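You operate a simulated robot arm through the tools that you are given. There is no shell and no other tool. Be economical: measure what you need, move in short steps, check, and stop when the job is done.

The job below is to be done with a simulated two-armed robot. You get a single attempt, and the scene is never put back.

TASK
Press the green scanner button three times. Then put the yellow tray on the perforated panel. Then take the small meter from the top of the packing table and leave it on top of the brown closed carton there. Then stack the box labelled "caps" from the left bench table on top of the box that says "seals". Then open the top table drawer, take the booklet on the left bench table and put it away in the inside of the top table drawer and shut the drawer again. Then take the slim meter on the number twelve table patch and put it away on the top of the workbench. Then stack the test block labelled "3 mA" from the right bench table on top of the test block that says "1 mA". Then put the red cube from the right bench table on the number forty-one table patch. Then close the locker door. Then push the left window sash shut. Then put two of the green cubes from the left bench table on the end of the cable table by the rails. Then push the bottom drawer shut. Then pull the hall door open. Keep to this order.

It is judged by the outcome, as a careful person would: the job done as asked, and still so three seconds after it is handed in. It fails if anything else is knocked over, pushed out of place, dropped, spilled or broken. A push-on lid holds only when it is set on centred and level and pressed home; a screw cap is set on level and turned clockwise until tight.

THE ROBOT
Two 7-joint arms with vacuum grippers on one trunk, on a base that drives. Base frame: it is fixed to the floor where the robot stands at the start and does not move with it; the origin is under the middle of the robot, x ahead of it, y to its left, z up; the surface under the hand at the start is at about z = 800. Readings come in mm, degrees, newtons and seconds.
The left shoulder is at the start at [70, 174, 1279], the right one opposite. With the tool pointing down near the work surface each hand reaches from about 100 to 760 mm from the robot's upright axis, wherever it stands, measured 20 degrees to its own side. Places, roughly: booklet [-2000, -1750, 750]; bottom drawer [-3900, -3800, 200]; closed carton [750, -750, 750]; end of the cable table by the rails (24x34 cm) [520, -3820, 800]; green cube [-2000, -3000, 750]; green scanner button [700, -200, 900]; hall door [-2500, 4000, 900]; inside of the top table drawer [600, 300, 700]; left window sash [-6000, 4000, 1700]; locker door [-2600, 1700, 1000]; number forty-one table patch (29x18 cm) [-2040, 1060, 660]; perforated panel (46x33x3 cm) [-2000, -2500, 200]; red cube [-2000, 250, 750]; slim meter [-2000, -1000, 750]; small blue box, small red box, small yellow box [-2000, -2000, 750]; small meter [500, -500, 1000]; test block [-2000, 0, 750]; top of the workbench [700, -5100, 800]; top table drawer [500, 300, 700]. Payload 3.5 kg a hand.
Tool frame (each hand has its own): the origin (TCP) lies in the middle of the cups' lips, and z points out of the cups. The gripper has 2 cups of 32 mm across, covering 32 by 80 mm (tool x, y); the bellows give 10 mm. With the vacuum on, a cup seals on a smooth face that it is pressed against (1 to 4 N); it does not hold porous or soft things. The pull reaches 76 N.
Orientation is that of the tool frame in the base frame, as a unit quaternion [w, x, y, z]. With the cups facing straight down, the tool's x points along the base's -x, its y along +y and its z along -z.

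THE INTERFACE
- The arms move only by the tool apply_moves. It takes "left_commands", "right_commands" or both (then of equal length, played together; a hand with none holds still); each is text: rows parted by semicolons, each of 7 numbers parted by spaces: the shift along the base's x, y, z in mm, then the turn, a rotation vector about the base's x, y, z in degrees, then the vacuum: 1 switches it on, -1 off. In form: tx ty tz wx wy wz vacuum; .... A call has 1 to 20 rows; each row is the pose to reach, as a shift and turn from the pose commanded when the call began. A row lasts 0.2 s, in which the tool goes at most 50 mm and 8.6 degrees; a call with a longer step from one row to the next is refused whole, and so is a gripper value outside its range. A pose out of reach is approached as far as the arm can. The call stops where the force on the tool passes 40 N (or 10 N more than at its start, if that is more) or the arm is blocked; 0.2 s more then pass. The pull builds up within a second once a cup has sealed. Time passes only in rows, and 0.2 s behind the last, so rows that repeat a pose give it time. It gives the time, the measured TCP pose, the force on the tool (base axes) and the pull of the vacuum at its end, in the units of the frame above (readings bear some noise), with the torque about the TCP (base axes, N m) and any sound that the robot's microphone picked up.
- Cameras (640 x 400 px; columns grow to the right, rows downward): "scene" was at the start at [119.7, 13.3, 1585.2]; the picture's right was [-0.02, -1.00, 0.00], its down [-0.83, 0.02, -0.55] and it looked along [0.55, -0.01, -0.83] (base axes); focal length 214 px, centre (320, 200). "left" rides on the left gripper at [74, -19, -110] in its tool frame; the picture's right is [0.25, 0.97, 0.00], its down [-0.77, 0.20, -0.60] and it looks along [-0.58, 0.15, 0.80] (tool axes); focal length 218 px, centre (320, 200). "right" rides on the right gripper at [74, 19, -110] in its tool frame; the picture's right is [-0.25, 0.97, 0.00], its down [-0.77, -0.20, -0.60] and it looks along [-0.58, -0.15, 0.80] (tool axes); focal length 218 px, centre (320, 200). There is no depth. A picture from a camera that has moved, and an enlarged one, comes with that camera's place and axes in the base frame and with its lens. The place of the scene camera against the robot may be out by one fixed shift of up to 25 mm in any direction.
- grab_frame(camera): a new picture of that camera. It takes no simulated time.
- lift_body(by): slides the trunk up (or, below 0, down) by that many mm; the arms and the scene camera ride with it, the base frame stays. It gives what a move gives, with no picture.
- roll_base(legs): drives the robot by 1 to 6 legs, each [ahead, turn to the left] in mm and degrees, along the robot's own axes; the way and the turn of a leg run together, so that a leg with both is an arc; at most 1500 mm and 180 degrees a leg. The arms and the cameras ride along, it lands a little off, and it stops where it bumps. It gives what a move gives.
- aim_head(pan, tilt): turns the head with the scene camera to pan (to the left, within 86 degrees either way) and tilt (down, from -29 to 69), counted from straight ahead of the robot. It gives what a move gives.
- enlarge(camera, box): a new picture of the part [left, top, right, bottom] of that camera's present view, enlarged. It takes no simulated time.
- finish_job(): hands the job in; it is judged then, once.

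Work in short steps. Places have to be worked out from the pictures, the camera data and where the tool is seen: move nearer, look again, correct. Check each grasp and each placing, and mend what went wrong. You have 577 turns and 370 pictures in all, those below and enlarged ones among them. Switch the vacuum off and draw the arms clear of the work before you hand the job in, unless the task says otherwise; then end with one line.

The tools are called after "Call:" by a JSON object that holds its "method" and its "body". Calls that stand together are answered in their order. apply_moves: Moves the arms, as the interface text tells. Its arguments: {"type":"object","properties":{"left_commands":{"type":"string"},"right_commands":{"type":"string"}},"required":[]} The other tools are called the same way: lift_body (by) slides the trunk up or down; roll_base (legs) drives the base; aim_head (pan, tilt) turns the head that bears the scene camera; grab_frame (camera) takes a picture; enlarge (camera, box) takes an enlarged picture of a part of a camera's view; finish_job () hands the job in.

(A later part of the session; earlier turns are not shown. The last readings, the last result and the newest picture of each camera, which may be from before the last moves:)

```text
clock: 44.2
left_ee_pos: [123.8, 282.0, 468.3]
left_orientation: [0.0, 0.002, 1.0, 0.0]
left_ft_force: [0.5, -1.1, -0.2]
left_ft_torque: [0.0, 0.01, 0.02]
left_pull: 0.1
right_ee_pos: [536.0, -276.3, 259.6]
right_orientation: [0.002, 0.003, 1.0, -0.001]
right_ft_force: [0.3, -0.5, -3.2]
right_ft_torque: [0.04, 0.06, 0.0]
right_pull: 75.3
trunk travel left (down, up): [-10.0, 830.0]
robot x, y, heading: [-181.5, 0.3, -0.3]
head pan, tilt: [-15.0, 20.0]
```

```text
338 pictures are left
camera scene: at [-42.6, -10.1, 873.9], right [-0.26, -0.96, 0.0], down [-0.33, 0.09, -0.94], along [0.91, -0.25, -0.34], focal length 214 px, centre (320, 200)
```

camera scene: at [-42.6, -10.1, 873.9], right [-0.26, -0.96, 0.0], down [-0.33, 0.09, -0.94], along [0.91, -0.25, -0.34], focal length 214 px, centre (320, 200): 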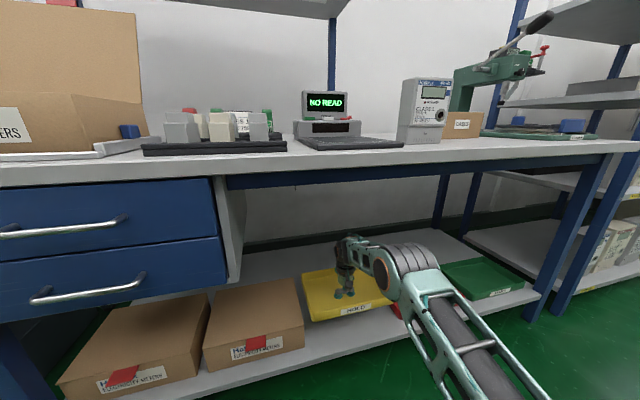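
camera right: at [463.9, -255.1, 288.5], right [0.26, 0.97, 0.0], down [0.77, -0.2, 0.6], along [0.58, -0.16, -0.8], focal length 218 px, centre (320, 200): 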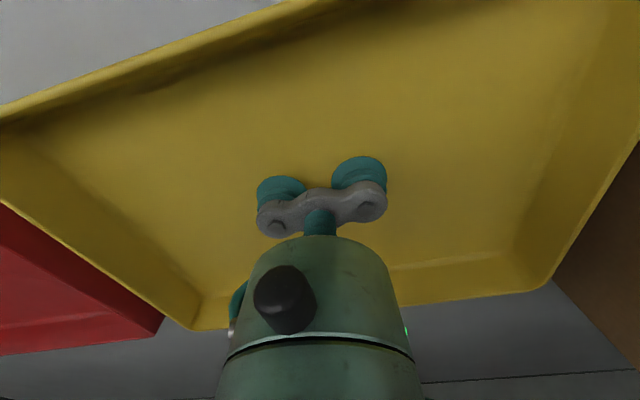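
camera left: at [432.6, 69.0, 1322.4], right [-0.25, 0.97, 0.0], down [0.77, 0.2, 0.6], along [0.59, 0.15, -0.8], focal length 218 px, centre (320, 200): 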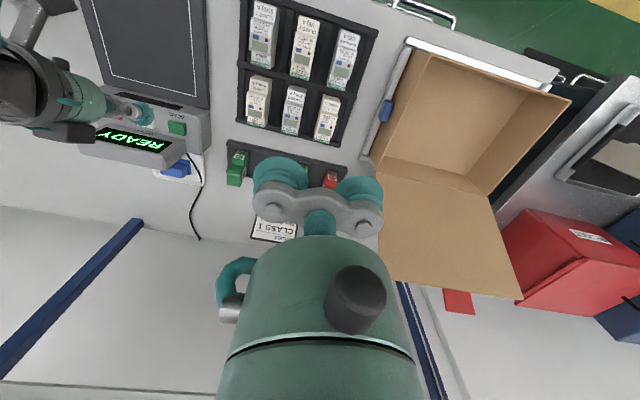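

The yellow tray is held. I raise it a little more and shift 15 mm away from the brown box, then back out straight.

Call:
{"method": "apply_moves", "body": {"right_commands": "0 -8 25 0 0 0 1; 0 -15 50 0 0 0 1; 0 -15 50 0 0 0 1"}}

Call:
{"method": "roll_base", "body": {"legs": [[-450, 0]]}}

Call:
{"method": "grab_frame", "body": {"camera": "scene"}}

```text
clock: 45.0
left_ee_pos: [125.2, 283.4, 468.4]
left_orientation: [-0.001, 0.002, 1.0, 0.0]
left_ft_force: [-0.3, 0.0, -0.2]
left_ft_torque: [0.04, -0.02, -0.04]
left_pull: 0.0
right_ee_pos: [536.5, -291.4, 310.6]
right_orientation: [0.002, 0.002, 1.0, -0.002]
right_ft_force: [0.1, -0.3, -2.9]
right_ft_torque: [0.03, 0.07, 0.01]
right_pull: 75.4
trunk travel left (down, up): [-10.0, 830.0]
robot x, y, heading: [-181.8, -1.4, -0.3]
head pan, tilt: [-15.0, 20.0]
```

```text
clock: 47.6
left_ee_pos: [-302.7, 284.2, 468.1]
left_orientation: [-0.001, 0.005, 1.0, 0.001]
left_ft_force: [-0.3, -0.2, -0.2]
left_ft_torque: [0.01, -0.01, 0.0]
left_pull: 0.0
right_ee_pos: [105.8, -289.8, 309.4]
right_orientation: [0.001, 0.005, 1.0, -0.001]
right_ft_force: [-0.8, 0.1, -3.9]
right_ft_torque: [0.03, 0.08, 0.01]
right_pull: 75.6
trunk travel left (down, up): [-10.0, 830.0]
robot x, y, heading: [-611.5, 5.0, -0.4]
head pan, tilt: [-15.0, 20.0]
```

```text
337 pictures are left
camera scene: at [-471.4, -7.5, 873.9], right [-0.27, -0.96, 0.0], down [-0.33, 0.09, -0.94], along [0.91, -0.25, -0.34], focal length 214 px, centre (320, 200)
```

scene: 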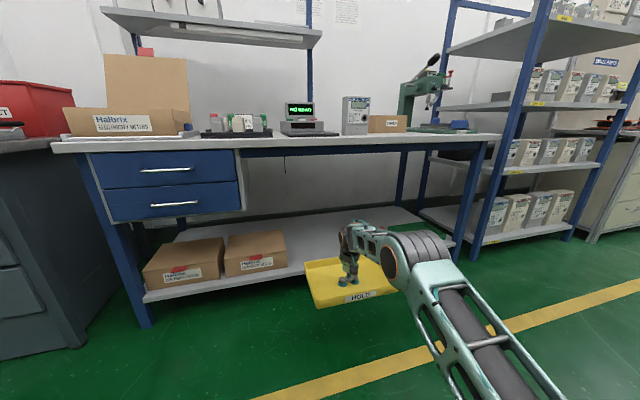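

Tray is out and clear. I pull it nearer the body, turn right 90° and look down the aisle at the bench.

Call:
{"method": "apply_moves", "body": {"right_commands": "-40 0 10 0 0 0 1; -80 0 20 0 0 0 1; -120 0 30 0 0 0 1; -150 0 30 0 0 0 1"}}

Call:
{"method": "roll_base", "body": {"legs": [[0, -90]]}}

Call:
{"method": "lift_body", "body": {"by": 350}}

Call:
{"method": "aim_head", "body": {"pan": -45, "tilt": 25}}

Call:
{"method": "grab_frame", "body": {"camera": "scene"}}

```text
clock: 48.6
left_ee_pos: [-302.9, 285.4, 468.2]
left_orientation: [0.0, 0.006, 1.0, 0.0]
left_ft_force: [0.0, 0.0, 0.4]
left_ft_torque: [-0.01, 0.01, -0.01]
left_pull: 0.1
right_ee_pos: [-42.9, -291.4, 341.7]
right_orientation: [0.002, 0.004, 1.0, -0.002]
right_ft_force: [-0.4, 0.8, -3.2]
right_ft_torque: [0.04, 0.03, 0.03]
right_pull: 75.2
trunk travel left (down, up): [-10.0, 830.0]
robot x, y, heading: [-612.6, 4.2, -0.3]
head pan, tilt: [-15.0, 20.0]
```

```text
clock: 52.8
left_ee_pos: [-330.7, -305.2, 468.1]
left_orientation: [0.0, 0.713, 0.701, 0.001]
left_ft_force: [0.4, -0.6, -0.3]
left_ft_torque: [-0.02, 0.02, 0.03]
left_pull: 0.0
right_ee_pos: [-907.7, -561.2, 340.8]
right_orientation: [0.0, 0.713, 0.701, -0.002]
right_ft_force: [0.6, 1.2, -3.5]
right_ft_torque: [0.09, -0.02, 0.05]
right_pull: 76.0
trunk travel left (down, up): [-10.0, 830.0]
robot x, y, heading: [-609.3, 2.4, -91.0]
head pan, tilt: [-15.0, 20.0]
```

```text
clock: 56.2
left_ee_pos: [-330.6, -305.1, 818.5]
left_orientation: [-0.001, 0.713, 0.701, 0.0]
left_ft_force: [0.4, 0.2, 0.1]
left_ft_torque: [-0.01, 0.02, 0.0]
left_pull: 0.2
right_ee_pos: [-907.2, -562.3, 691.7]
right_orientation: [0.001, 0.713, 0.701, -0.002]
right_ft_force: [0.3, 0.7, -4.1]
right_ft_torque: [0.07, -0.03, 0.0]
right_pull: 75.4
trunk travel left (down, up): [-360.0, 480.0]
robot x, y, heading: [-610.0, 4.4, -90.7]
head pan, tilt: [-15.0, 20.0]
```

```text
clock: 57.2
left_ee_pos: [-330.3, -306.0, 818.5]
left_orientation: [-0.001, 0.713, 0.701, 0.001]
left_ft_force: [-0.6, -0.1, -0.2]
left_ft_torque: [-0.03, 0.05, 0.0]
left_pull: 0.1
right_ee_pos: [-908.3, -563.4, 691.1]
right_orientation: [0.0, 0.713, 0.702, -0.003]
right_ft_force: [0.0, -0.2, -3.3]
right_ft_torque: [0.08, -0.06, 0.0]
right_pull: 75.1
trunk travel left (down, up): [-360.0, 480.0]
robot x, y, heading: [-610.8, 4.8, -91.1]
head pan, tilt: [-45.0, 25.0]
```

```text
336 pictures are left
camera scene: at [-678.1, -96.6, 1215.8], right [-0.7, 0.72, 0.0], down [0.3, 0.29, -0.91], along [-0.65, -0.63, -0.42], focal length 214 px, centre (320, 200)
```

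scene: 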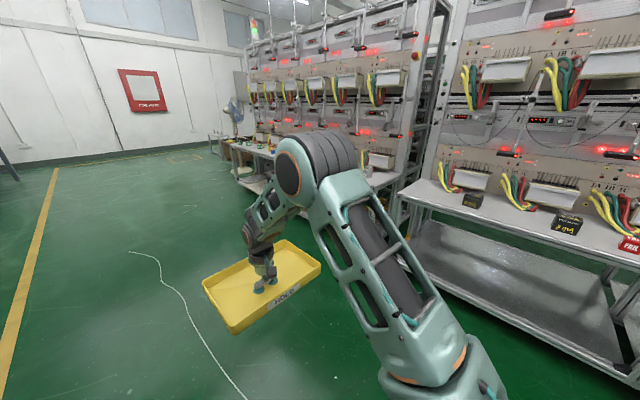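

The two bench tables with racks stand along x≈−1870 and beyond. I drive down the aisle to about y=−2750 and turn to face the bench.

Call:
{"method": "roll_base", "body": {"legs": [[1400, 0], [1350, 0], [0, -88.5]]}}

Call:
{"method": "aim_head", "body": {"pan": 0, "tilt": 25}}

Call:
{"method": "grab_frame", "body": {"camera": "scene"}}

```text
clock: 74.4
left_ee_pos: [-1065.5, -3061.0, 818.9]
left_orientation: [0.0, 1.0, -0.006, 0.001]
left_ft_force: [-1.4, 0.6, -0.3]
left_ft_torque: [0.02, -0.03, -0.02]
left_pull: 0.1
right_ee_pos: [-1324.7, -2486.9, 692.0]
right_orientation: [-0.001, 1.0, -0.006, -0.002]
right_ft_force: [0.8, 0.3, -3.3]
right_ft_torque: [-0.04, -0.01, 0.03]
right_pull: 75.8
trunk travel left (down, up): [-360.0, 480.0]
robot x, y, heading: [-757.6, -2779.2, 179.3]
head pan, tilt: [-45.0, 25.0]
```

```text
clock: 75.5
left_ee_pos: [-1065.9, -3061.8, 818.9]
left_orientation: [0.0, 1.0, -0.006, 0.001]
left_ft_force: [-0.5, 0.4, -0.8]
left_ft_torque: [-0.01, 0.04, 0.0]
left_pull: 0.1
right_ee_pos: [-1325.8, -2485.7, 692.0]
right_orientation: [-0.002, 1.0, -0.006, -0.002]
right_ft_force: [1.0, 0.0, -1.8]
right_ft_torque: [-0.06, -0.08, -0.03]
right_pull: 76.1
trunk travel left (down, up): [-360.0, 480.0]
robot x, y, heading: [-763.6, -2780.8, 179.6]
head pan, tilt: [0.0, 25.0]
```

```text
335 pictures are left
camera scene: at [-902.3, -2765.2, 1215.8], right [0.01, 1.0, 0.0], down [0.42, -0.01, -0.91], along [-0.91, 0.01, -0.42], focal length 214 px, centre (320, 200)
```

scene: 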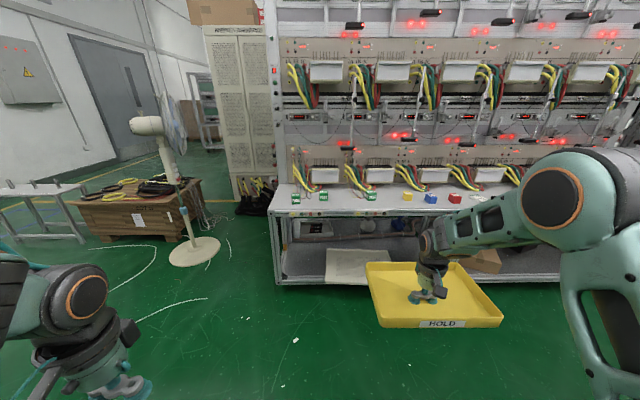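

The perforated panel is visible on the bench's lower shelf; I zoom there and on the bench top.

Call:
{"method": "enlarge", "body": {"camera": "scene", "box": [260, 160, 420, 300]}}

Call:
{"method": "enlarge", "body": {"camera": "scene", "box": [380, 150, 520, 260]}}

```text
2.86 times, centred on (340, 230) of scene
camera zoom: at [-902.3, -2765.2, 1215.8], right [0.01, 1.0, 0.0], down [0.42, -0.01, -0.91], along [-0.91, 0.01, -0.42], focal length 613 px, centre (263, 114)
```

zoom: 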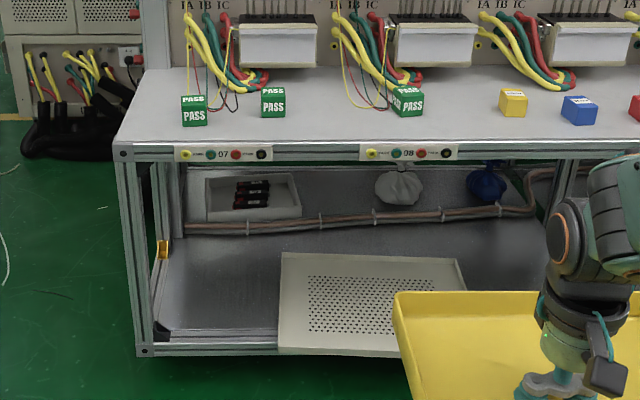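

```text
3.64 times, centred on (450, 205) of scene
camera zoom: at [-902.3, -2765.2, 1215.8], right [0.01, 1.0, 0.0], down [0.42, -0.01, -0.91], along [-0.91, 0.01, -0.42], focal length 780 px, centre (-153, 182)
```

zoom: 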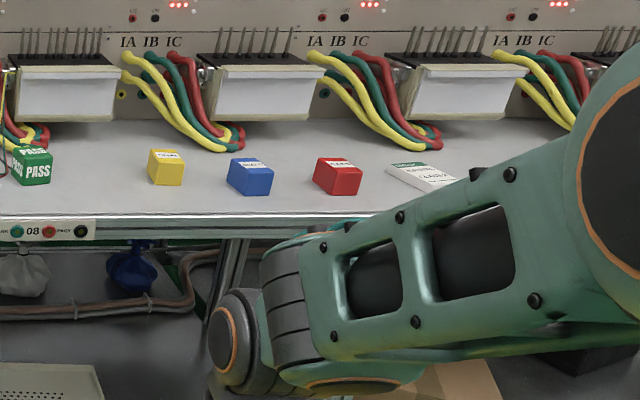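

Panel: about x −1865…−2200, y −2713…−2245, so centre near [−2030, −2480]. I lower the trunk, extend the hand ahead and low, and look again.

Call:
{"method": "lift_body", "body": {"by": -350}}

Call:
{"method": "apply_moves", "body": {"right_commands": "-40 0 -5 0 0 0 1; -80 0 -10 0 0 0 1; -120 0 -20 0 0 0 1; -120 0 -20 0 0 0 1"}}

Call:
{"method": "roll_base", "body": {"legs": [[250, 0]]}}

Call:
{"method": "grab_frame", "body": {"camera": "scene"}}

Call:
{"method": "grab_frame", "body": {"camera": "right"}}

```text
clock: 78.9
left_ee_pos: [-1066.4, -3062.4, 468.4]
left_orientation: [0.0, 1.0, -0.006, 0.001]
left_ft_force: [0.1, 0.2, -0.8]
left_ft_torque: [0.0, -0.01, 0.01]
left_pull: 0.0
right_ee_pos: [-1324.5, -2485.9, 342.1]
right_orientation: [-0.002, 1.0, -0.007, -0.001]
right_ft_force: [-0.3, 0.2, -2.8]
right_ft_torque: [-0.03, -0.07, -0.03]
right_pull: 75.2
trunk travel left (down, up): [-10.0, 830.0]
robot x, y, heading: [-758.2, -2781.3, 179.4]
head pan, tilt: [0.0, 25.0]
```

```text
clock: 79.9
left_ee_pos: [-1066.4, -3061.4, 468.8]
left_orientation: [0.0, 1.0, -0.006, 0.001]
left_ft_force: [-0.1, 0.9, 0.8]
left_ft_torque: [-0.01, -0.01, 0.01]
left_pull: 0.1
right_ee_pos: [-1442.4, -2486.9, 321.2]
right_orientation: [-0.001, 1.0, -0.007, -0.003]
right_ft_force: [-0.6, 0.2, -3.8]
right_ft_torque: [-0.03, -0.08, 0.02]
right_pull: 75.6
trunk travel left (down, up): [-10.0, 830.0]
robot x, y, heading: [-759.4, -2781.4, 179.2]
head pan, tilt: [0.0, 25.0]
```

```text
clock: 81.7
left_ee_pos: [-1311.9, -3057.0, 469.5]
left_orientation: [0.0, 1.0, -0.009, 0.0]
left_ft_force: [-0.2, -0.3, -0.4]
left_ft_torque: [0.02, 0.01, -0.02]
left_pull: 0.1
right_ee_pos: [-1687.8, -2481.3, 320.5]
right_orientation: [-0.002, 1.0, -0.009, -0.002]
right_ft_force: [0.6, 0.1, -3.0]
right_ft_torque: [-0.06, -0.12, 0.01]
right_pull: 75.8
trunk travel left (down, up): [-10.0, 830.0]
robot x, y, heading: [-1003.0, -2776.5, 178.9]
head pan, tilt: [0.0, 25.0]
```

```text
332 pictures are left
camera scene: at [-1147.4, -2760.8, 865.8], right [0.02, 1.0, 0.0], down [0.42, -0.01, -0.91], along [-0.91, 0.02, -0.42], focal length 214 px, centre (320, 200)
```

scene: 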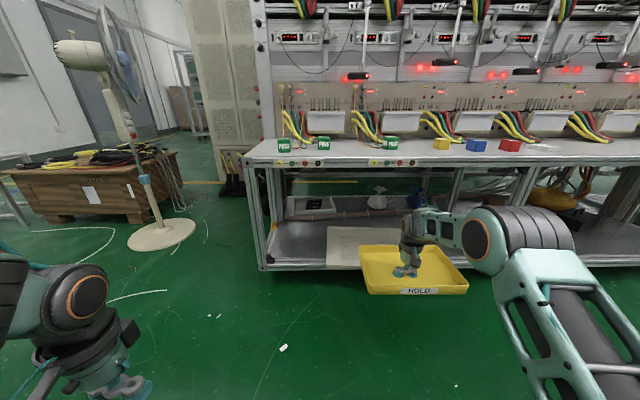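

```text
331 pictures are left
camera right: at [-1612.7, -2501.9, 430.3], right [-0.27, -0.96, 0.0], down [-0.77, 0.21, 0.61], along [-0.58, 0.17, -0.79], focal length 218 px, centre (320, 200)
```

right: 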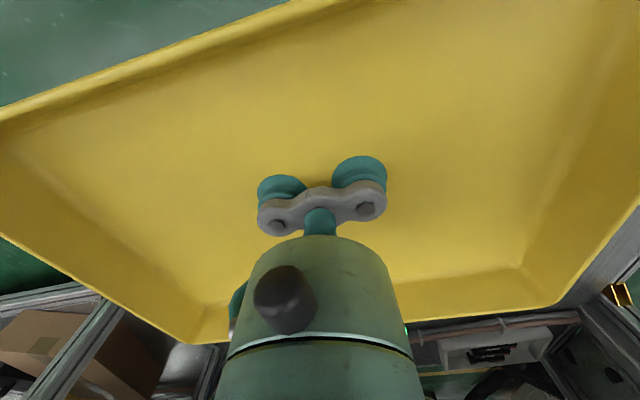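

I zoom into the panel from this lower view to triangulate its height.

Call:
{"method": "enlarge", "body": {"camera": "scene", "box": [250, 180, 480, 310]}}

```text
2.78 times, centred on (365, 245) of scene
camera zoom: at [-1147.4, -2760.8, 865.8], right [0.02, 1.0, 0.0], down [0.42, -0.01, -0.91], along [-0.91, 0.02, -0.42], focal length 597 px, centre (195, 75)
```

zoom: 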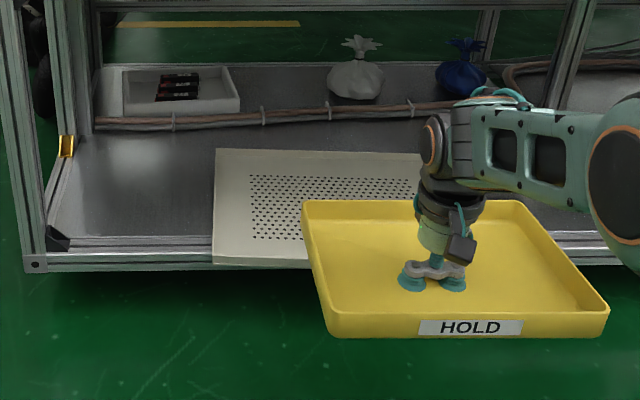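

Panel top is at roughly z 190–214. I lower the tray to about z 250 and drive 335 mm ahead under the bench.

Call:
{"method": "apply_moves", "body": {"right_commands": "0 0 -25 0 0 0 1; 0 0 -50 0 0 0 1; 0 0 -68 0 0 0 1; 0 0 -68 0 0 0 1"}}

Call:
{"method": "roll_base", "body": {"legs": [[200, 0]]}}

Call:
{"method": "grab_frame", "body": {"camera": "scene"}}

```text
clock: 82.7
left_ee_pos: [-1312.0, -3056.4, 469.1]
left_orientation: [0.0, 1.0, -0.008, 0.002]
left_ft_force: [-0.2, 0.3, -1.0]
left_ft_torque: [0.0, -0.01, -0.02]
left_pull: 0.1
right_ee_pos: [-1686.8, -2480.6, 251.8]
right_orientation: [0.001, 1.0, -0.008, -0.002]
right_ft_force: [1.0, 0.1, -3.3]
right_ft_torque: [-0.01, -0.07, 0.01]
right_pull: 75.8
trunk travel left (down, up): [-10.0, 830.0]
robot x, y, heading: [-1005.4, -2779.1, 178.8]
head pan, tilt: [0.0, 25.0]
```

```text
clock: 84.3
left_ee_pos: [-1513.1, -3050.6, 467.9]
left_orientation: [0.0, 1.0, -0.011, 0.001]
left_ft_force: [-0.7, 0.0, 0.1]
left_ft_torque: [-0.01, -0.01, 0.02]
left_pull: 0.1
right_ee_pos: [-1884.7, -2474.3, 251.8]
right_orientation: [-0.002, 1.0, -0.011, -0.003]
right_ft_force: [-1.0, 0.2, -3.4]
right_ft_torque: [-0.03, -0.06, 0.01]
right_pull: 75.4
trunk travel left (down, up): [-10.0, 830.0]
robot x, y, heading: [-1202.5, -2769.7, 179.2]
head pan, tilt: [0.0, 25.0]
```

```text
329 pictures are left
camera scene: at [-1346.8, -2756.1, 865.8], right [0.02, 1.0, 0.0], down [0.42, -0.01, -0.91], along [-0.91, 0.02, -0.42], focal length 214 px, centre (320, 200)
```

scene: 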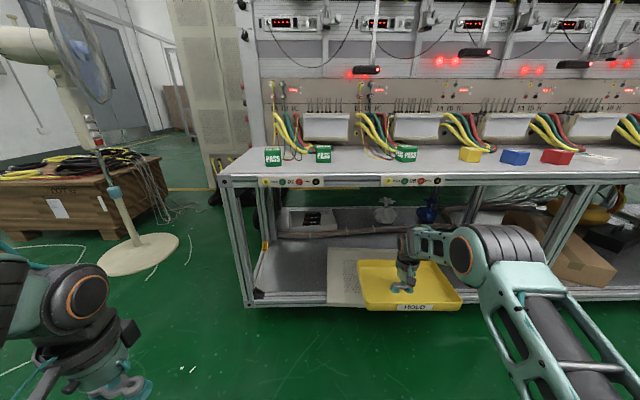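

Clear so far; I drive the remaining 135 mm.

Call:
{"method": "roll_base", "body": {"legs": [[135, 0]]}}

Call:
{"method": "enlarge", "body": {"camera": "scene", "box": [240, 180, 520, 340]}}

Call:
{"method": "grab_frame", "body": {"camera": "right"}}

```text
clock: 85.6
left_ee_pos: [-1649.3, -3046.4, 468.6]
left_orientation: [-0.001, 1.0, -0.013, 0.0]
left_ft_force: [0.6, -0.4, 0.2]
left_ft_torque: [-0.01, 0.0, 0.01]
left_pull: 0.0
right_ee_pos: [-2020.1, -2469.0, 251.2]
right_orientation: [-0.002, 1.0, -0.012, -0.001]
right_ft_force: [-0.5, 0.0, -3.5]
right_ft_torque: [-0.04, -0.06, -0.01]
right_pull: 75.9
trunk travel left (down, up): [-10.0, 830.0]
robot x, y, heading: [-1337.2, -2768.9, 178.7]
head pan, tilt: [0.0, 25.0]
```

```text
2.29 times, centred on (380, 260) of scene
camera zoom: at [-1483.1, -2752.5, 865.8], right [0.03, 1.0, 0.0], down [0.42, -0.01, -0.91], along [-0.91, 0.02, -0.42], focal length 490 px, centre (183, 63)
```

zoom: 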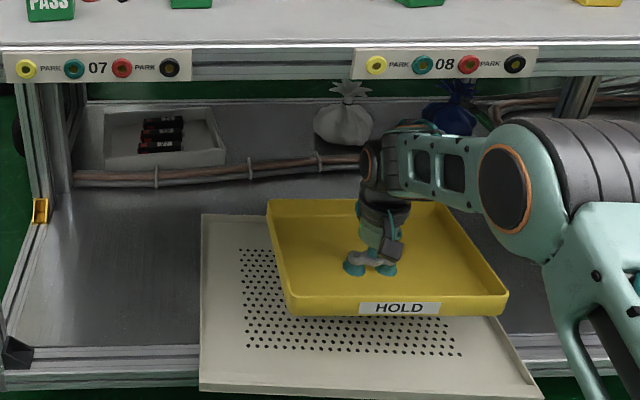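

```text
327 pictures are left
camera right: at [-1945.9, -2490.4, 360.8], right [-0.28, -0.96, 0.0], down [-0.76, 0.22, 0.61], along [-0.58, 0.17, -0.79], focal length 218 px, centre (320, 200)
```

right: 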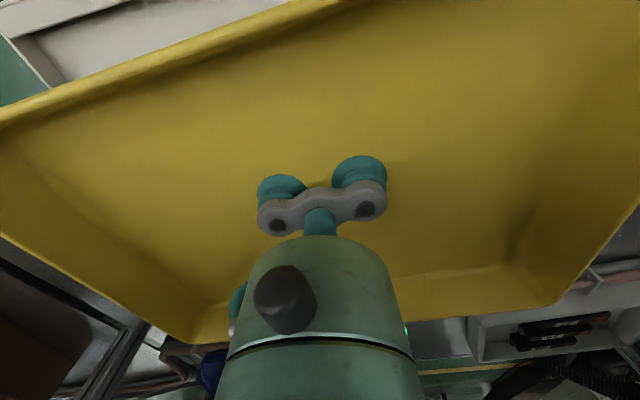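

The tray hovers about 65 mm too far to the right over the panel. I shift it −y by 65 mm and lower it gently till contact.

Call:
{"method": "apply_moves", "body": {"right_commands": "0 -33 0 0 0 0 1; 0 -65 0 0 0 0 1; 0 -65 -15 0 0 0 1; 0 -65 -25 0 0 0 1; 0 -65 -32 0 0 0 1; 0 -65 -37 0 0 0 1; 0 -65 -37 0 0 0 1"}}

Call:
{"method": "enlarge", "body": {"camera": "scene", "box": [240, 180, 520, 340]}}

```text
clock: 87.2
left_ee_pos: [-1650.5, -3047.1, 468.6]
left_orientation: [0.0, 1.0, -0.013, 0.0]
left_ft_force: [-0.9, 0.0, 0.3]
left_ft_torque: [0.02, 0.02, -0.02]
left_pull: 0.1
right_ee_pos: [-2018.3, -2533.1, 212.0]
right_orientation: [-0.002, 1.0, -0.012, -0.001]
right_ft_force: [0.8, -0.1, -3.4]
right_ft_torque: [-0.04, -0.11, -0.03]
right_pull: 75.1
trunk travel left (down, up): [-10.0, 830.0]
robot x, y, heading: [-1340.6, -2770.6, 178.7]
head pan, tilt: [0.0, 25.0]
```

```text
2.29 times, centred on (380, 260) of scene
camera zoom: at [-1483.1, -2752.6, 865.8], right [0.03, 1.0, 0.0], down [0.42, -0.01, -0.91], along [-0.91, 0.02, -0.42], focal length 490 px, centre (183, 63)
```

zoom: 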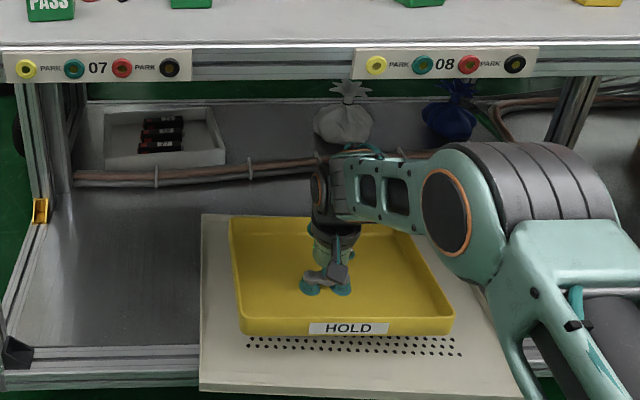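

Well inside sideways; I bring it 20 mm nearer me and lower to contact.

Call:
{"method": "apply_moves", "body": {"right_commands": "10 0 0 0 0 0 1; 22 0 -4 0 0 0 1; 22 0 -8 0 0 0 1; 22 0 -12 0 0 0 1; 22 0 -15 0 0 0 1; 22 0 -18 0 0 0 1; 22 0 -21 0 0 0 1; 22 0 -24 0 0 0 1"}}

```text
clock: 89.0
left_ee_pos: [-1649.6, -3047.1, 468.0]
left_orientation: [0.0, 1.0, -0.012, 0.0]
left_ft_force: [0.3, -0.1, -0.4]
left_ft_torque: [-0.01, -0.02, -0.01]
left_pull: 0.1
right_ee_pos: [-1997.6, -2534.4, 189.3]
right_orientation: [-0.003, 1.0, -0.012, -0.002]
right_ft_force: [-0.1, 0.8, -3.2]
right_ft_torque: [-0.04, -0.04, -0.02]
right_pull: 75.4
trunk travel left (down, up): [-10.0, 830.0]
robot x, y, heading: [-1339.5, -2770.6, 178.7]
head pan, tilt: [0.0, 25.0]
```

No contact yet at z=189; continue in 3 mm steps.

Call:
{"method": "apply_moves", "body": {"right_commands": "0 0 -3 0 0 0 1; 0 0 -6 0 0 0 1; 0 0 -9 0 0 0 1; 0 0 -12 0 0 0 1; 0 0 -12 0 0 0 1"}}

Call:
{"method": "enlarge", "body": {"camera": "scene", "box": [240, 180, 520, 340]}}

```text
clock: 90.2
left_ee_pos: [-1649.4, -3047.2, 468.5]
left_orientation: [0.0, 1.0, -0.014, 0.0]
left_ft_force: [0.3, -0.7, -0.3]
left_ft_torque: [0.01, 0.01, 0.06]
left_pull: 0.2
right_ee_pos: [-1996.9, -2533.2, 178.2]
right_orientation: [-0.002, 1.0, -0.012, -0.001]
right_ft_force: [0.2, -0.1, -2.6]
right_ft_torque: [-0.03, -0.1, -0.03]
right_pull: 75.9
trunk travel left (down, up): [-10.0, 830.0]
robot x, y, heading: [-1341.3, -2769.0, 178.7]
head pan, tilt: [0.0, 25.0]
```

```text
2.29 times, centred on (380, 260) of scene
camera zoom: at [-1483.1, -2752.6, 865.8], right [0.03, 1.0, 0.0], down [0.42, -0.01, -0.91], along [-0.91, 0.02, -0.42], focal length 490 px, centre (183, 63)
```

zoom: 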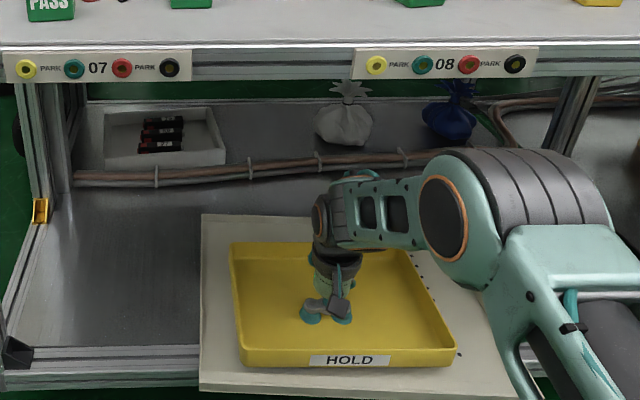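

Placement looks centred. I keep lowering until the tray rests.

Call:
{"method": "apply_moves", "body": {"right_commands": "-6 0 -3 0 0 0 1; -8 0 -6 0 0 0 1; -8 0 -9 0 0 0 1; -8 0 -12 0 0 0 1; -8 0 -15 0 0 0 1; -8 0 -18 0 0 0 1"}}

```text
clock: 91.6
left_ee_pos: [-1650.4, -3046.7, 469.2]
left_orientation: [0.0, 1.0, -0.013, 0.001]
left_ft_force: [0.1, -0.3, -0.2]
left_ft_torque: [0.01, 0.05, -0.02]
left_pull: 0.0
right_ee_pos: [-2005.9, -2535.0, 159.8]
right_orientation: [-0.002, 1.0, -0.012, -0.003]
right_ft_force: [0.2, 0.2, 0.2]
right_ft_torque: [0.45, 0.3, 0.02]
right_pull: 75.5
trunk travel left (down, up): [-10.0, 830.0]
robot x, y, heading: [-1338.7, -2767.2, 178.5]
head pan, tilt: [0.0, 25.0]
```

Force went to zero: the tray's weight is being taken. I lower a touch more to confirm, then release.

Call:
{"method": "apply_moves", "body": {"right_commands": "0 0 -2 0 0 0 1; 0 0 -3 0 0 0 1; 0 0 -3 0 0 0 -1; 0 0 -3 0 0 0 -1; 0 0 -3 0 0 0 -1; 0 0 -3 0 0 0 -1; 0 0 -3 0 0 0 -1"}}

```text
clock: 93.2
left_ee_pos: [-1650.3, -3047.9, 468.4]
left_orientation: [-0.001, 1.0, -0.013, 0.0]
left_ft_force: [0.9, -0.6, -0.2]
left_ft_torque: [0.03, 0.0, 0.02]
left_pull: 0.0
right_ee_pos: [-2005.0, -2533.4, 154.7]
right_orientation: [-0.001, 1.0, -0.012, -0.001]
right_ft_force: [1.6, 0.8, 0.7]
right_ft_torque: [0.04, -0.01, 0.03]
right_pull: 0.1
trunk travel left (down, up): [-10.0, 830.0]
robot x, y, heading: [-1338.1, -2769.9, 178.4]
head pan, tilt: [0.0, 25.0]
```

Released; I raise the hand slowly and check the tray.

Call:
{"method": "apply_moves", "body": {"right_commands": "0 0 5 0 0 0 -1; 0 0 15 0 0 0 -1; 0 0 45 0 0 0 -1; 0 0 85 0 0 0 -1; 0 0 95 0 0 0 -1"}}

Call:
{"method": "enlarge", "body": {"camera": "scene", "box": [240, 180, 520, 340]}}

```text
clock: 94.4
left_ee_pos: [-1649.9, -3046.3, 468.8]
left_orientation: [0.0, 1.0, -0.013, 0.0]
left_ft_force: [-0.5, -0.5, -0.1]
left_ft_torque: [0.06, -0.03, 0.0]
left_pull: 0.0
right_ee_pos: [-2007.5, -2532.1, 252.3]
right_orientation: [-0.002, 1.0, -0.013, -0.001]
right_ft_force: [0.3, -0.5, -0.3]
right_ft_torque: [-0.02, 0.01, -0.02]
right_pull: 0.1
trunk travel left (down, up): [-10.0, 830.0]
robot x, y, heading: [-1342.2, -2769.3, 179.0]
head pan, tilt: [0.0, 25.0]
```

```text
2.29 times, centred on (380, 260) of scene
camera zoom: at [-1483.0, -2752.5, 865.8], right [0.03, 1.0, 0.0], down [0.42, -0.01, -0.91], along [-0.91, 0.02, -0.42], focal length 490 px, centre (183, 63)
```

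zoom: 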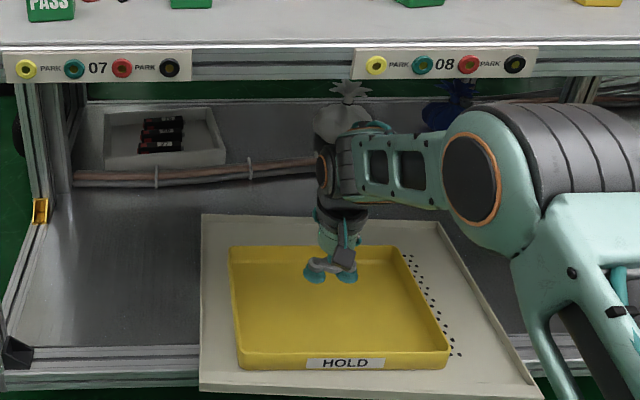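

Tray rests squarely on the panel. I back out, raise the trunk, and drive back to the packing table, facing it at about y=−450.

Call:
{"method": "roll_base", "body": {"legs": [[-560, 0]]}}

Call:
{"method": "lift_body", "body": {"by": 400}}

Call:
{"method": "lift_body", "body": {"by": 365}}

Call:
{"method": "apply_moves", "body": {"right_commands": "40 -5 30 0 0 0 -1; 80 -10 60 0 0 0 -1; 120 -10 90 0 0 0 -1; 150 -10 130 0 0 0 -1"}}

Call:
{"method": "roll_base", "body": {"legs": [[0, -90], [1200, 0], [1120, 0], [0, -89]]}}

Call:
{"method": "aim_head", "body": {"pan": -10, "tilt": 45}}

Call:
{"method": "grab_frame", "body": {"camera": "scene"}}

```text
clock: 97.6
left_ee_pos: [-1092.9, -3062.2, 467.2]
left_orientation: [0.001, 1.0, -0.016, 0.0]
left_ft_force: [0.3, -0.5, -0.3]
left_ft_torque: [0.01, -0.02, 0.01]
left_pull: 0.1
right_ee_pos: [-1446.4, -2544.5, 252.6]
right_orientation: [-0.002, 1.0, -0.016, -0.002]
right_ft_force: [0.5, -0.2, 0.4]
right_ft_torque: [-0.01, 0.0, -0.01]
right_pull: 0.0
trunk travel left (down, up): [-10.0, 830.0]
robot x, y, heading: [-776.5, -2786.3, 178.1]
head pan, tilt: [0.0, 25.0]
```

```text
clock: 101.5
left_ee_pos: [-1093.9, -3060.0, 867.6]
left_orientation: [0.0, 1.0, -0.016, 0.0]
left_ft_force: [0.2, -0.2, -0.3]
left_ft_torque: [0.0, -0.01, -0.07]
left_pull: 0.0
right_ee_pos: [-1446.8, -2545.0, 651.5]
right_orientation: [-0.002, 1.0, -0.016, -0.002]
right_ft_force: [-0.1, 1.0, 0.0]
right_ft_torque: [0.01, 0.01, -0.01]
right_pull: 0.1
trunk travel left (down, up): [-410.0, 430.0]
robot x, y, heading: [-778.1, -2786.0, 178.0]
head pan, tilt: [0.0, 25.0]
```

```text
clock: 105.0
left_ee_pos: [-1091.8, -3059.9, 1233.5]
left_orientation: [0.001, 1.0, -0.017, -0.001]
left_ft_force: [0.3, -0.1, -0.8]
left_ft_torque: [-0.01, -0.02, -0.03]
left_pull: 0.0
right_ee_pos: [-1445.0, -2543.5, 1016.8]
right_orientation: [-0.002, 1.0, -0.016, -0.001]
right_ft_force: [-0.3, 0.4, -0.6]
right_ft_torque: [0.04, -0.01, 0.05]
right_pull: 0.0
trunk travel left (down, up): [-775.0, 65.0]
robot x, y, heading: [-780.4, -2787.7, 178.0]
head pan, tilt: [0.0, 25.0]
```

```text
refused: row 1 steps farther than a row can; nothing moved
```

```text
clock: 124.1
left_ee_pos: [-402.6, -171.9, 1232.3]
left_orientation: [0.0, 0.021, 1.0, 0.001]
left_ft_force: [-0.4, -0.4, 0.0]
left_ft_torque: [0.01, 0.01, -0.02]
left_pull: 0.0
right_ee_pos: [-54.4, -690.7, 1018.7]
right_orientation: [0.002, 0.02, 1.0, -0.001]
right_ft_force: [0.2, 0.6, -0.3]
right_ft_torque: [-0.01, 0.0, -0.01]
right_pull: 0.1
trunk travel left (down, up): [-775.0, 65.0]
robot x, y, heading: [-719.0, -440.6, -2.4]
head pan, tilt: [0.0, 25.0]
```

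```text
clock: 125.0
left_ee_pos: [-402.2, -172.0, 1231.7]
left_orientation: [-0.001, 0.021, 1.0, 0.0]
left_ft_force: [0.6, 0.8, 0.3]
left_ft_torque: [0.0, 0.0, -0.03]
left_pull: 0.0
right_ee_pos: [-53.6, -692.1, 1017.5]
right_orientation: [0.002, 0.02, 1.0, 0.0]
right_ft_force: [0.5, -0.9, 0.4]
right_ft_torque: [0.01, 0.0, 0.03]
right_pull: 0.1
trunk travel left (down, up): [-775.0, 65.0]
robot x, y, heading: [-717.2, -443.9, -2.3]
head pan, tilt: [-10.0, 45.0]
```

```text
323 pictures are left
camera scene: at [-589.1, -447.9, 1600.3], right [-0.21, -0.98, 0.0], down [-0.69, 0.15, -0.71], along [0.69, -0.15, -0.71], focal length 214 px, centre (320, 200)
```

scene: 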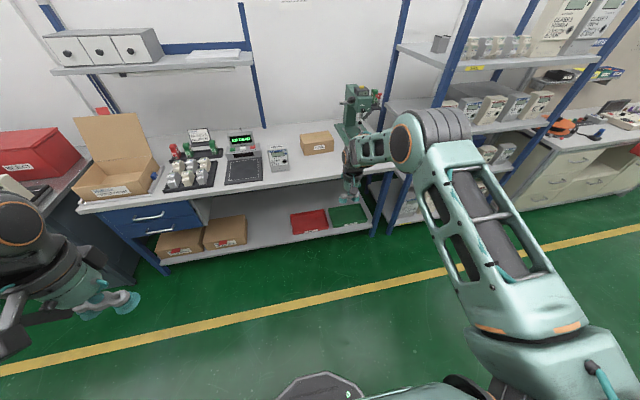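

Arrived at [−717, −444]. I draw the right hand in and up, then drive to the table (x≈20).

Call:
{"method": "apply_moves", "body": {"right_commands": "-30 10 25 0 0 0 -1; -60 20 50 0 0 0 -1; -90 30 75 0 0 0 -1; -120 45 100 0 0 0 -1; -140 60 130 0 0 0 -1; -140 60 150 0 0 0 -1"}}

Call:
{"method": "roll_base", "body": {"legs": [[0, 2.3], [730, 0]]}}

Call:
{"method": "aim_head", "body": {"pan": -15, "tilt": 52}}

Call:
{"method": "grab_frame", "body": {"camera": "scene"}}

Call:
{"method": "grab_frame", "body": {"camera": "right"}}

```text
clock: 126.4
left_ee_pos: [-402.6, -172.2, 1232.9]
left_orientation: [0.0, 0.021, 1.0, 0.0]
left_ft_force: [-0.9, -0.3, -0.3]
left_ft_torque: [-0.01, 0.02, 0.03]
left_pull: 0.1
right_ee_pos: [-194.0, -631.3, 1168.6]
right_orientation: [0.001, 0.02, 1.0, -0.003]
right_ft_force: [0.3, -0.1, 0.1]
right_ft_torque: [0.0, 0.02, 0.01]
right_pull: 0.0
trunk travel left (down, up): [-775.0, 65.0]
robot x, y, heading: [-719.3, -442.8, -2.0]
head pan, tilt: [-10.0, 45.0]
```

```text
clock: 130.7
left_ee_pos: [314.3, -161.7, 1234.0]
left_orientation: [0.0, 0.001, 1.0, -0.001]
left_ft_force: [-0.5, -0.4, 0.3]
left_ft_torque: [0.03, -0.01, 0.02]
left_pull: 0.1
right_ee_pos: [541.8, -613.6, 1169.0]
right_orientation: [0.001, 0.002, 1.0, -0.001]
right_ft_force: [0.6, 0.1, -0.4]
right_ft_torque: [0.01, -0.04, 0.0]
right_pull: 0.0
trunk travel left (down, up): [-775.0, 65.0]
robot x, y, heading: [11.2, -444.3, -0.3]
head pan, tilt: [-10.0, 45.0]
```

```text
clock: 131.4
left_ee_pos: [316.0, -163.3, 1231.9]
left_orientation: [0.0, 0.001, 1.0, 0.0]
left_ft_force: [0.6, 0.0, -0.1]
left_ft_torque: [0.0, -0.04, 0.01]
left_pull: 0.1
right_ee_pos: [543.6, -613.4, 1167.6]
right_orientation: [0.002, 0.002, 1.0, -0.002]
right_ft_force: [0.0, -0.3, 0.4]
right_ft_torque: [0.01, 0.02, -0.03]
right_pull: 0.1
trunk travel left (down, up): [-775.0, 65.0]
robot x, y, heading: [13.2, -442.8, -0.1]
head pan, tilt: [-15.0, 52.0]
```

```text
322 pictures are left
camera scene: at [133.2, -449.8, 1590.7], right [-0.26, -0.97, 0.0], down [-0.76, 0.21, -0.62], along [0.59, -0.16, -0.79], focal length 214 px, centre (320, 200)
```

scene: 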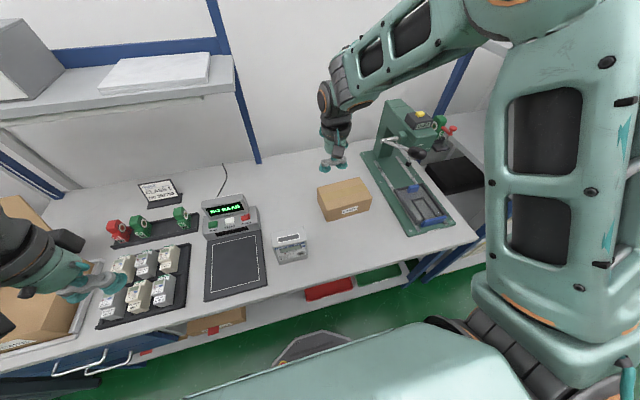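

```text
321 pictures are left
camera right: at [468.9, -593.8, 1278.0], right [0.26, 0.97, 0.0], down [0.77, -0.2, 0.61], along [0.59, -0.16, -0.79], focal length 218 px, centre (320, 200)
```

right: 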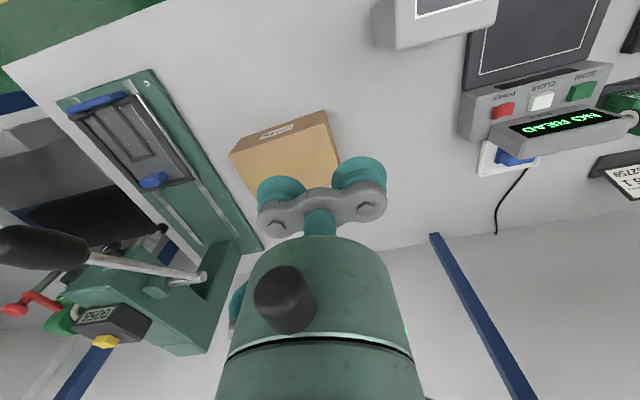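

I move the right hand to a point about 100 mm above the meter (estimated top centre [472, −452, 955]) and look.

Call:
{"method": "apply_moves", "body": {"right_commands": "-17 40 0 0 0 0 -1; -35 80 -20 0 0 0 -1; -50 110 -50 0 0 0 -1; -60 130 -70 0 0 0 -1; -60 130 -70 0 0 0 -1"}}

Call:
{"method": "grab_frame", "body": {"camera": "right"}}

Call:
{"method": "enlarge", "body": {"camera": "scene", "box": [240, 130, 400, 280]}}

```text
clock: 132.6
left_ee_pos: [316.3, -162.0, 1233.6]
left_orientation: [0.0, 0.002, 1.0, 0.0]
left_ft_force: [-0.4, -0.6, 0.5]
left_ft_torque: [-0.04, 0.0, 0.02]
left_pull: 0.1
right_ee_pos: [481.4, -480.4, 1096.8]
right_orientation: [0.002, 0.001, 1.0, -0.002]
right_ft_force: [-0.1, 0.3, -1.2]
right_ft_torque: [-0.01, 0.0, 0.01]
right_pull: 0.0
trunk travel left (down, up): [-775.0, 65.0]
robot x, y, heading: [12.4, -443.4, -0.2]
head pan, tilt: [-15.0, 52.0]
```

```text
320 pictures are left
camera right: at [408.3, -461.4, 1205.9], right [0.26, 0.97, 0.0], down [0.77, -0.2, 0.61], along [0.59, -0.16, -0.79], focal length 218 px, centre (320, 200)
```

right: 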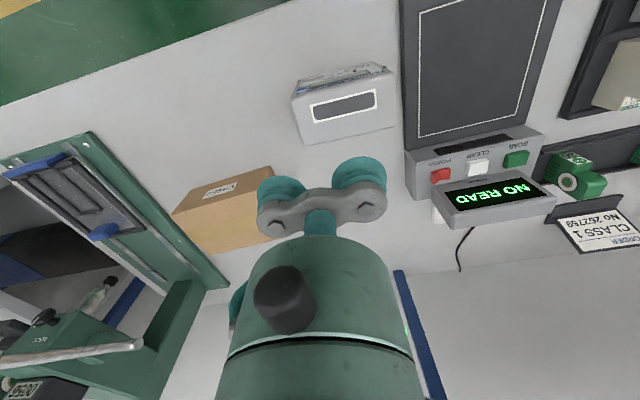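

```text
2.67 times, centred on (320, 205) of scene
camera zoom: at [132.8, -450.0, 1590.7], right [-0.26, -0.97, 0.0], down [-0.76, 0.21, -0.62], along [0.59, -0.16, -0.79], focal length 572 px, centre (320, 187)
```

zoom: 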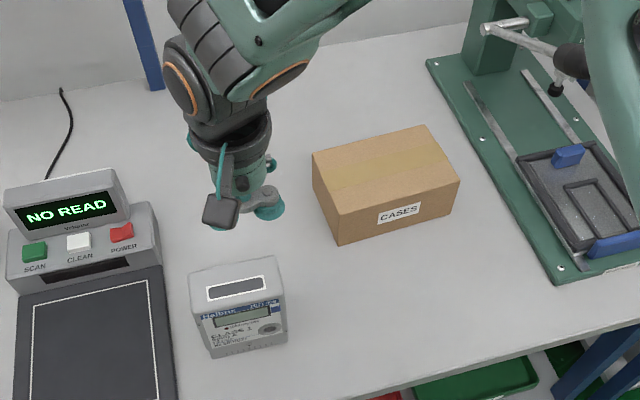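

The meter's top centre is about [475, −455], its long side yawed −7°. I align over it, turn −6.7°, and come down to z≈985 first.

Call:
{"method": "apply_moves", "body": {"right_commands": "-3 12 -30 0 0 -3.3 -1; -6 25 -60 0 0 -6.7 -1; -6 25 -90 0 0 -6.7 -1; -6 25 -110 0 0 -6.7 -1; -6 25 -110 0 0 -6.7 -1"}}

Call:
{"method": "grab_frame", "body": {"camera": "right"}}

Call:
{"method": "enlarge", "body": {"camera": "scene", "box": [240, 130, 400, 280]}}

```text
clock: 133.8
left_ee_pos: [315.8, -161.8, 1234.4]
left_orientation: [-0.001, 0.002, 1.0, 0.0]
left_ft_force: [0.2, -0.8, 0.1]
left_ft_torque: [-0.01, -0.02, 0.0]
left_pull: 0.1
right_ee_pos: [474.5, -459.5, 987.0]
right_orientation: [0.002, 0.061, 0.998, -0.002]
right_ft_force: [0.5, -0.5, -0.8]
right_ft_torque: [0.0, -0.05, -0.03]
right_pull: 0.1
trunk travel left (down, up): [-775.0, 65.0]
robot x, y, heading: [9.4, -439.9, 0.1]
head pan, tilt: [-15.0, 52.0]
```

```text
318 pictures are left
camera right: at [403.3, -430.6, 1098.0], right [0.37, 0.93, 0.0], down [0.74, -0.29, 0.61], along [0.56, -0.22, -0.79], focal length 218 px, centre (320, 200)
```

right: 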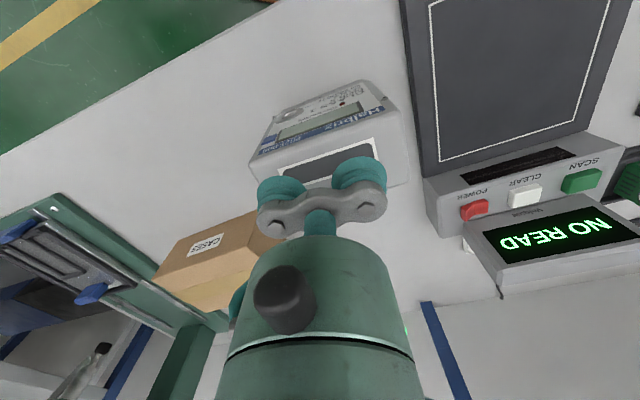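

```text
2.67 times, centred on (320, 205) of scene
camera zoom: at [132.4, -449.6, 1590.7], right [-0.26, -0.97, 0.0], down [-0.76, 0.21, -0.62], along [0.59, -0.16, -0.79], focal length 572 px, centre (320, 187)
```

zoom: 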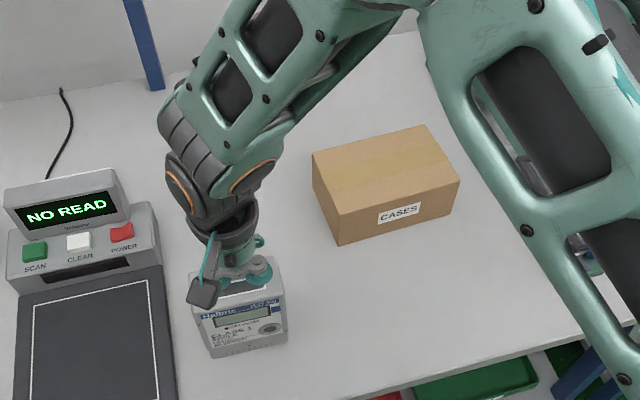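

Alignment computes well (label centre ≈[473, −452]). I descend with vacuum on in small steps.

Call:
{"method": "apply_moves", "body": {"right_commands": "-2 3 -8 0 0 0 1; -2 3 -14 0 0 0 1; -2 3 -19 0 0 0 1; -2 3 -24 0 0 0 1; -2 3 -29 0 0 0 1; -2 3 -34 0 0 0 1; -2 3 -38 0 0 0 1; -2 3 -42 0 0 0 1"}}

```text
clock: 135.3
left_ee_pos: [312.0, -162.1, 1235.1]
left_orientation: [0.001, 0.003, 1.0, 0.0]
left_ft_force: [-0.5, -0.1, 0.8]
left_ft_torque: [-0.02, -0.02, 0.0]
left_pull: 0.0
right_ee_pos: [474.4, -455.0, 960.1]
right_orientation: [0.006, 0.06, 0.998, 0.0]
right_ft_force: [-10.2, -1.0, 27.6]
right_ft_torque: [-0.56, 0.42, -0.17]
right_pull: 75.4
trunk travel left (down, up): [-775.0, 65.0]
robot x, y, heading: [9.8, -445.9, -0.0]
head pan, tilt: [-15.0, 52.0]
stopped in row 7 (right hand): the force on the tool passed its limit at 46 N (the readings are from after the stop); the commanded pose is now the measured one
```

Sealed. I lift it 120 mm gently and look.

Call:
{"method": "apply_moves", "body": {"right_commands": "0 0 5 0 0 0 1; 0 0 20 0 0 0 1; 0 0 45 0 0 0 1; 0 0 75 0 0 0 1; 0 0 100 0 0 0 1; 0 0 130 0 0 0 1; 0 0 130 0 0 0 1"}}

Call:
{"method": "grab_frame", "body": {"camera": "right"}}

Call:
{"method": "grab_frame", "body": {"camera": "scene"}}

```text
clock: 136.9
left_ee_pos: [316.2, -161.3, 1232.7]
left_orientation: [-0.001, 0.002, 1.0, 0.0]
left_ft_force: [-0.7, -0.4, 0.3]
left_ft_torque: [-0.02, 0.01, -0.01]
left_pull: 0.1
right_ee_pos: [478.3, -454.8, 1085.0]
right_orientation: [0.004, 0.059, 0.998, -0.001]
right_ft_force: [0.4, 0.4, -3.3]
right_ft_torque: [-0.02, 0.04, -0.01]
right_pull: 75.7
trunk travel left (down, up): [-775.0, 65.0]
robot x, y, heading: [12.3, -445.7, -0.1]
head pan, tilt: [-15.0, 52.0]
```

```text
316 pictures are left
camera right: at [408.1, -427.9, 1195.6], right [0.37, 0.93, 0.0], down [0.74, -0.29, 0.61], along [0.57, -0.22, -0.79], focal length 218 px, centre (320, 200)
```

right: 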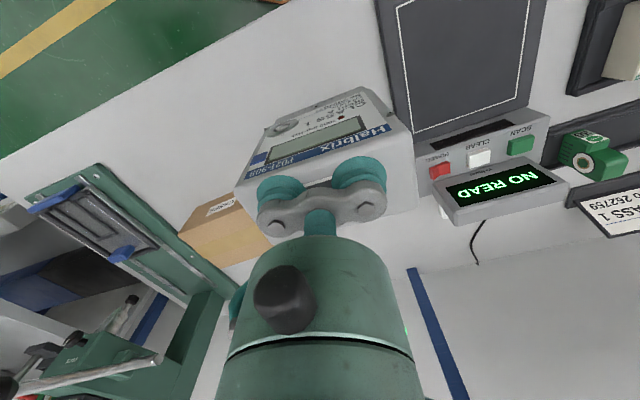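

```text
315 pictures are left
camera scene: at [134.0, -449.5, 1590.6], right [-0.26, -0.97, 0.0], down [-0.76, 0.21, -0.61], along [0.59, -0.16, -0.79], focal length 214 px, centre (320, 200)
```

scene: 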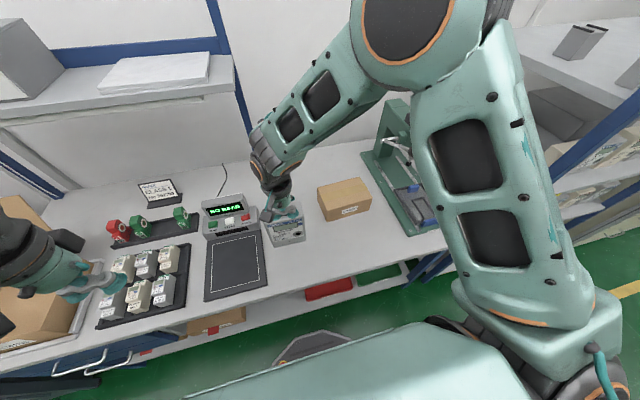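

Meter held. Carton top centre computes to about [670, −721], top z≈878. I carry the meter there at about 50+ mm clearance, turning +8° to align.

Call:
{"method": "apply_moves", "body": {"right_commands": "15 -30 10 0 0 1 1; 35 -65 20 0 0 2 1; 60 -100 20 0 0 3 1; 85 -135 20 0 0 4 1; 110 -170 20 0 0 5 1; 135 -205 20 0 0 6 1; 165 -240 20 0 0 8 1; 193 -266 20 0 0 8 1; 193 -266 20 0 0 8 1"}}

Call:
{"method": "grab_frame", "body": {"camera": "right"}}

Call:
{"method": "grab_frame", "body": {"camera": "scene"}}

```text
clock: 138.9
left_ee_pos: [316.1, -161.1, 1233.2]
left_orientation: [0.0, 0.002, 1.0, -0.001]
left_ft_force: [-0.3, 0.9, 0.1]
left_ft_torque: [0.01, -0.03, 0.02]
left_pull: 0.0
right_ee_pos: [670.6, -721.2, 1108.3]
right_orientation: [0.003, -0.011, 1.0, 0.001]
right_ft_force: [-0.4, 0.5, -4.2]
right_ft_torque: [-0.02, 0.06, 0.01]
right_pull: 75.2
trunk travel left (down, up): [-775.0, 65.0]
robot x, y, heading: [11.8, -444.3, -0.5]
head pan, tilt: [-15.0, 52.0]
```

```text
314 pictures are left
camera right: at [596.8, -703.9, 1217.0], right [0.23, 0.97, 0.0], down [0.77, -0.19, 0.61], along [0.6, -0.14, -0.79], focal length 218 px, centre (320, 200)
```

right: 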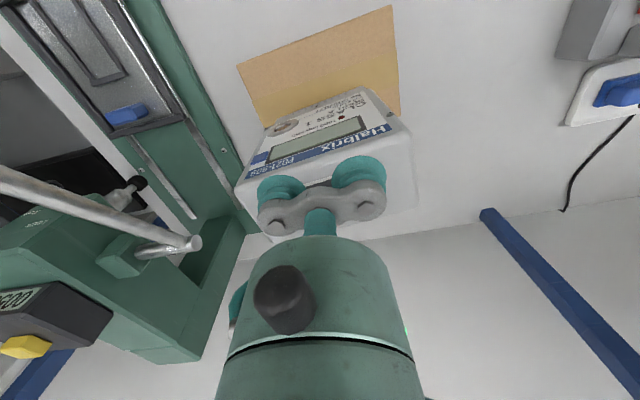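

```text
313 pictures are left
camera scene: at [132.5, -449.0, 1590.7], right [-0.26, -0.97, 0.0], down [-0.76, 0.21, -0.62], along [0.59, -0.16, -0.79], focal length 214 px, centre (320, 200)
```

scene: 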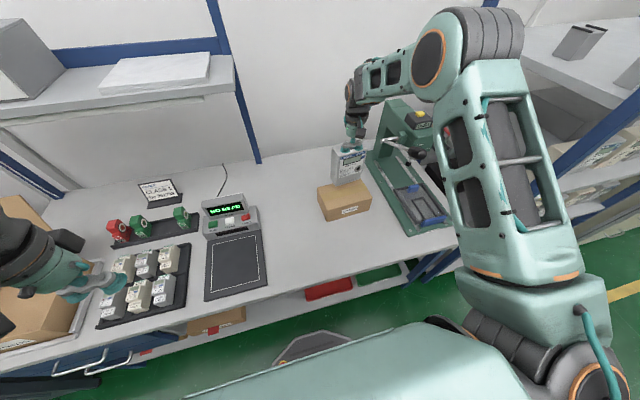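

Position checks out within a few mm (carton centre ≈[665, −718]). I lower to just above, then in 3 mm steps to contact.

Call:
{"method": "apply_moves", "body": {"right_commands": "-5 3 -20 0 0 0 1; -5 3 -40 0 0 0 1; -5 3 -52 0 0 0 1; -5 3 -58 0 0 0 1; -5 3 -61 0 0 0 1; -5 3 -64 0 0 0 1; -5 3 -67 0 0 0 1; -5 3 -67 0 0 0 1"}}

Call:
{"method": "enlarge", "body": {"camera": "scene", "box": [280, 110, 440, 250]}}

```text
clock: 140.4
left_ee_pos: [314.2, -161.1, 1233.5]
left_orientation: [0.001, 0.002, 1.0, 0.0]
left_ft_force: [0.0, 0.3, -0.2]
left_ft_torque: [-0.01, -0.02, -0.07]
left_pull: 0.0
right_ee_pos: [665.5, -717.0, 1049.1]
right_orientation: [0.012, -0.01, 1.0, 0.0]
right_ft_force: [-6.3, 0.3, 20.3]
right_ft_torque: [0.17, 0.34, 0.11]
right_pull: 75.4
trunk travel left (down, up): [-775.0, 65.0]
robot x, y, heading: [8.3, -445.3, -0.3]
head pan, tilt: [-15.0, 52.0]
stopped in row 7 (right hand): the force on the tool passed its limit at 43 N (the readings are from after the stop); the commanded pose is now the measured one
```

```text
2.86 times, centred on (360, 180) of scene
camera zoom: at [130.4, -448.6, 1590.9], right [-0.26, -0.96, 0.0], down [-0.76, 0.21, -0.62], along [0.6, -0.16, -0.79], focal length 613 px, centre (206, 257)
```

zoom: 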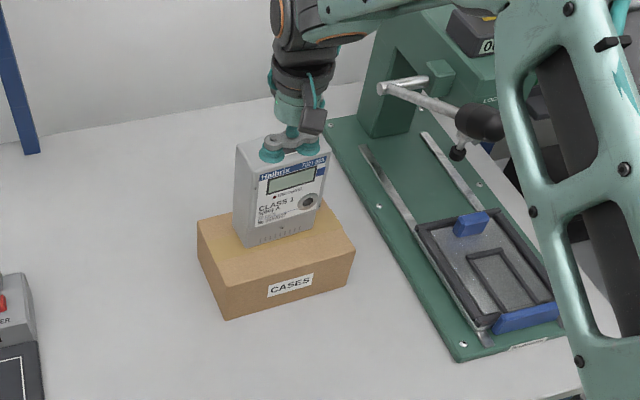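

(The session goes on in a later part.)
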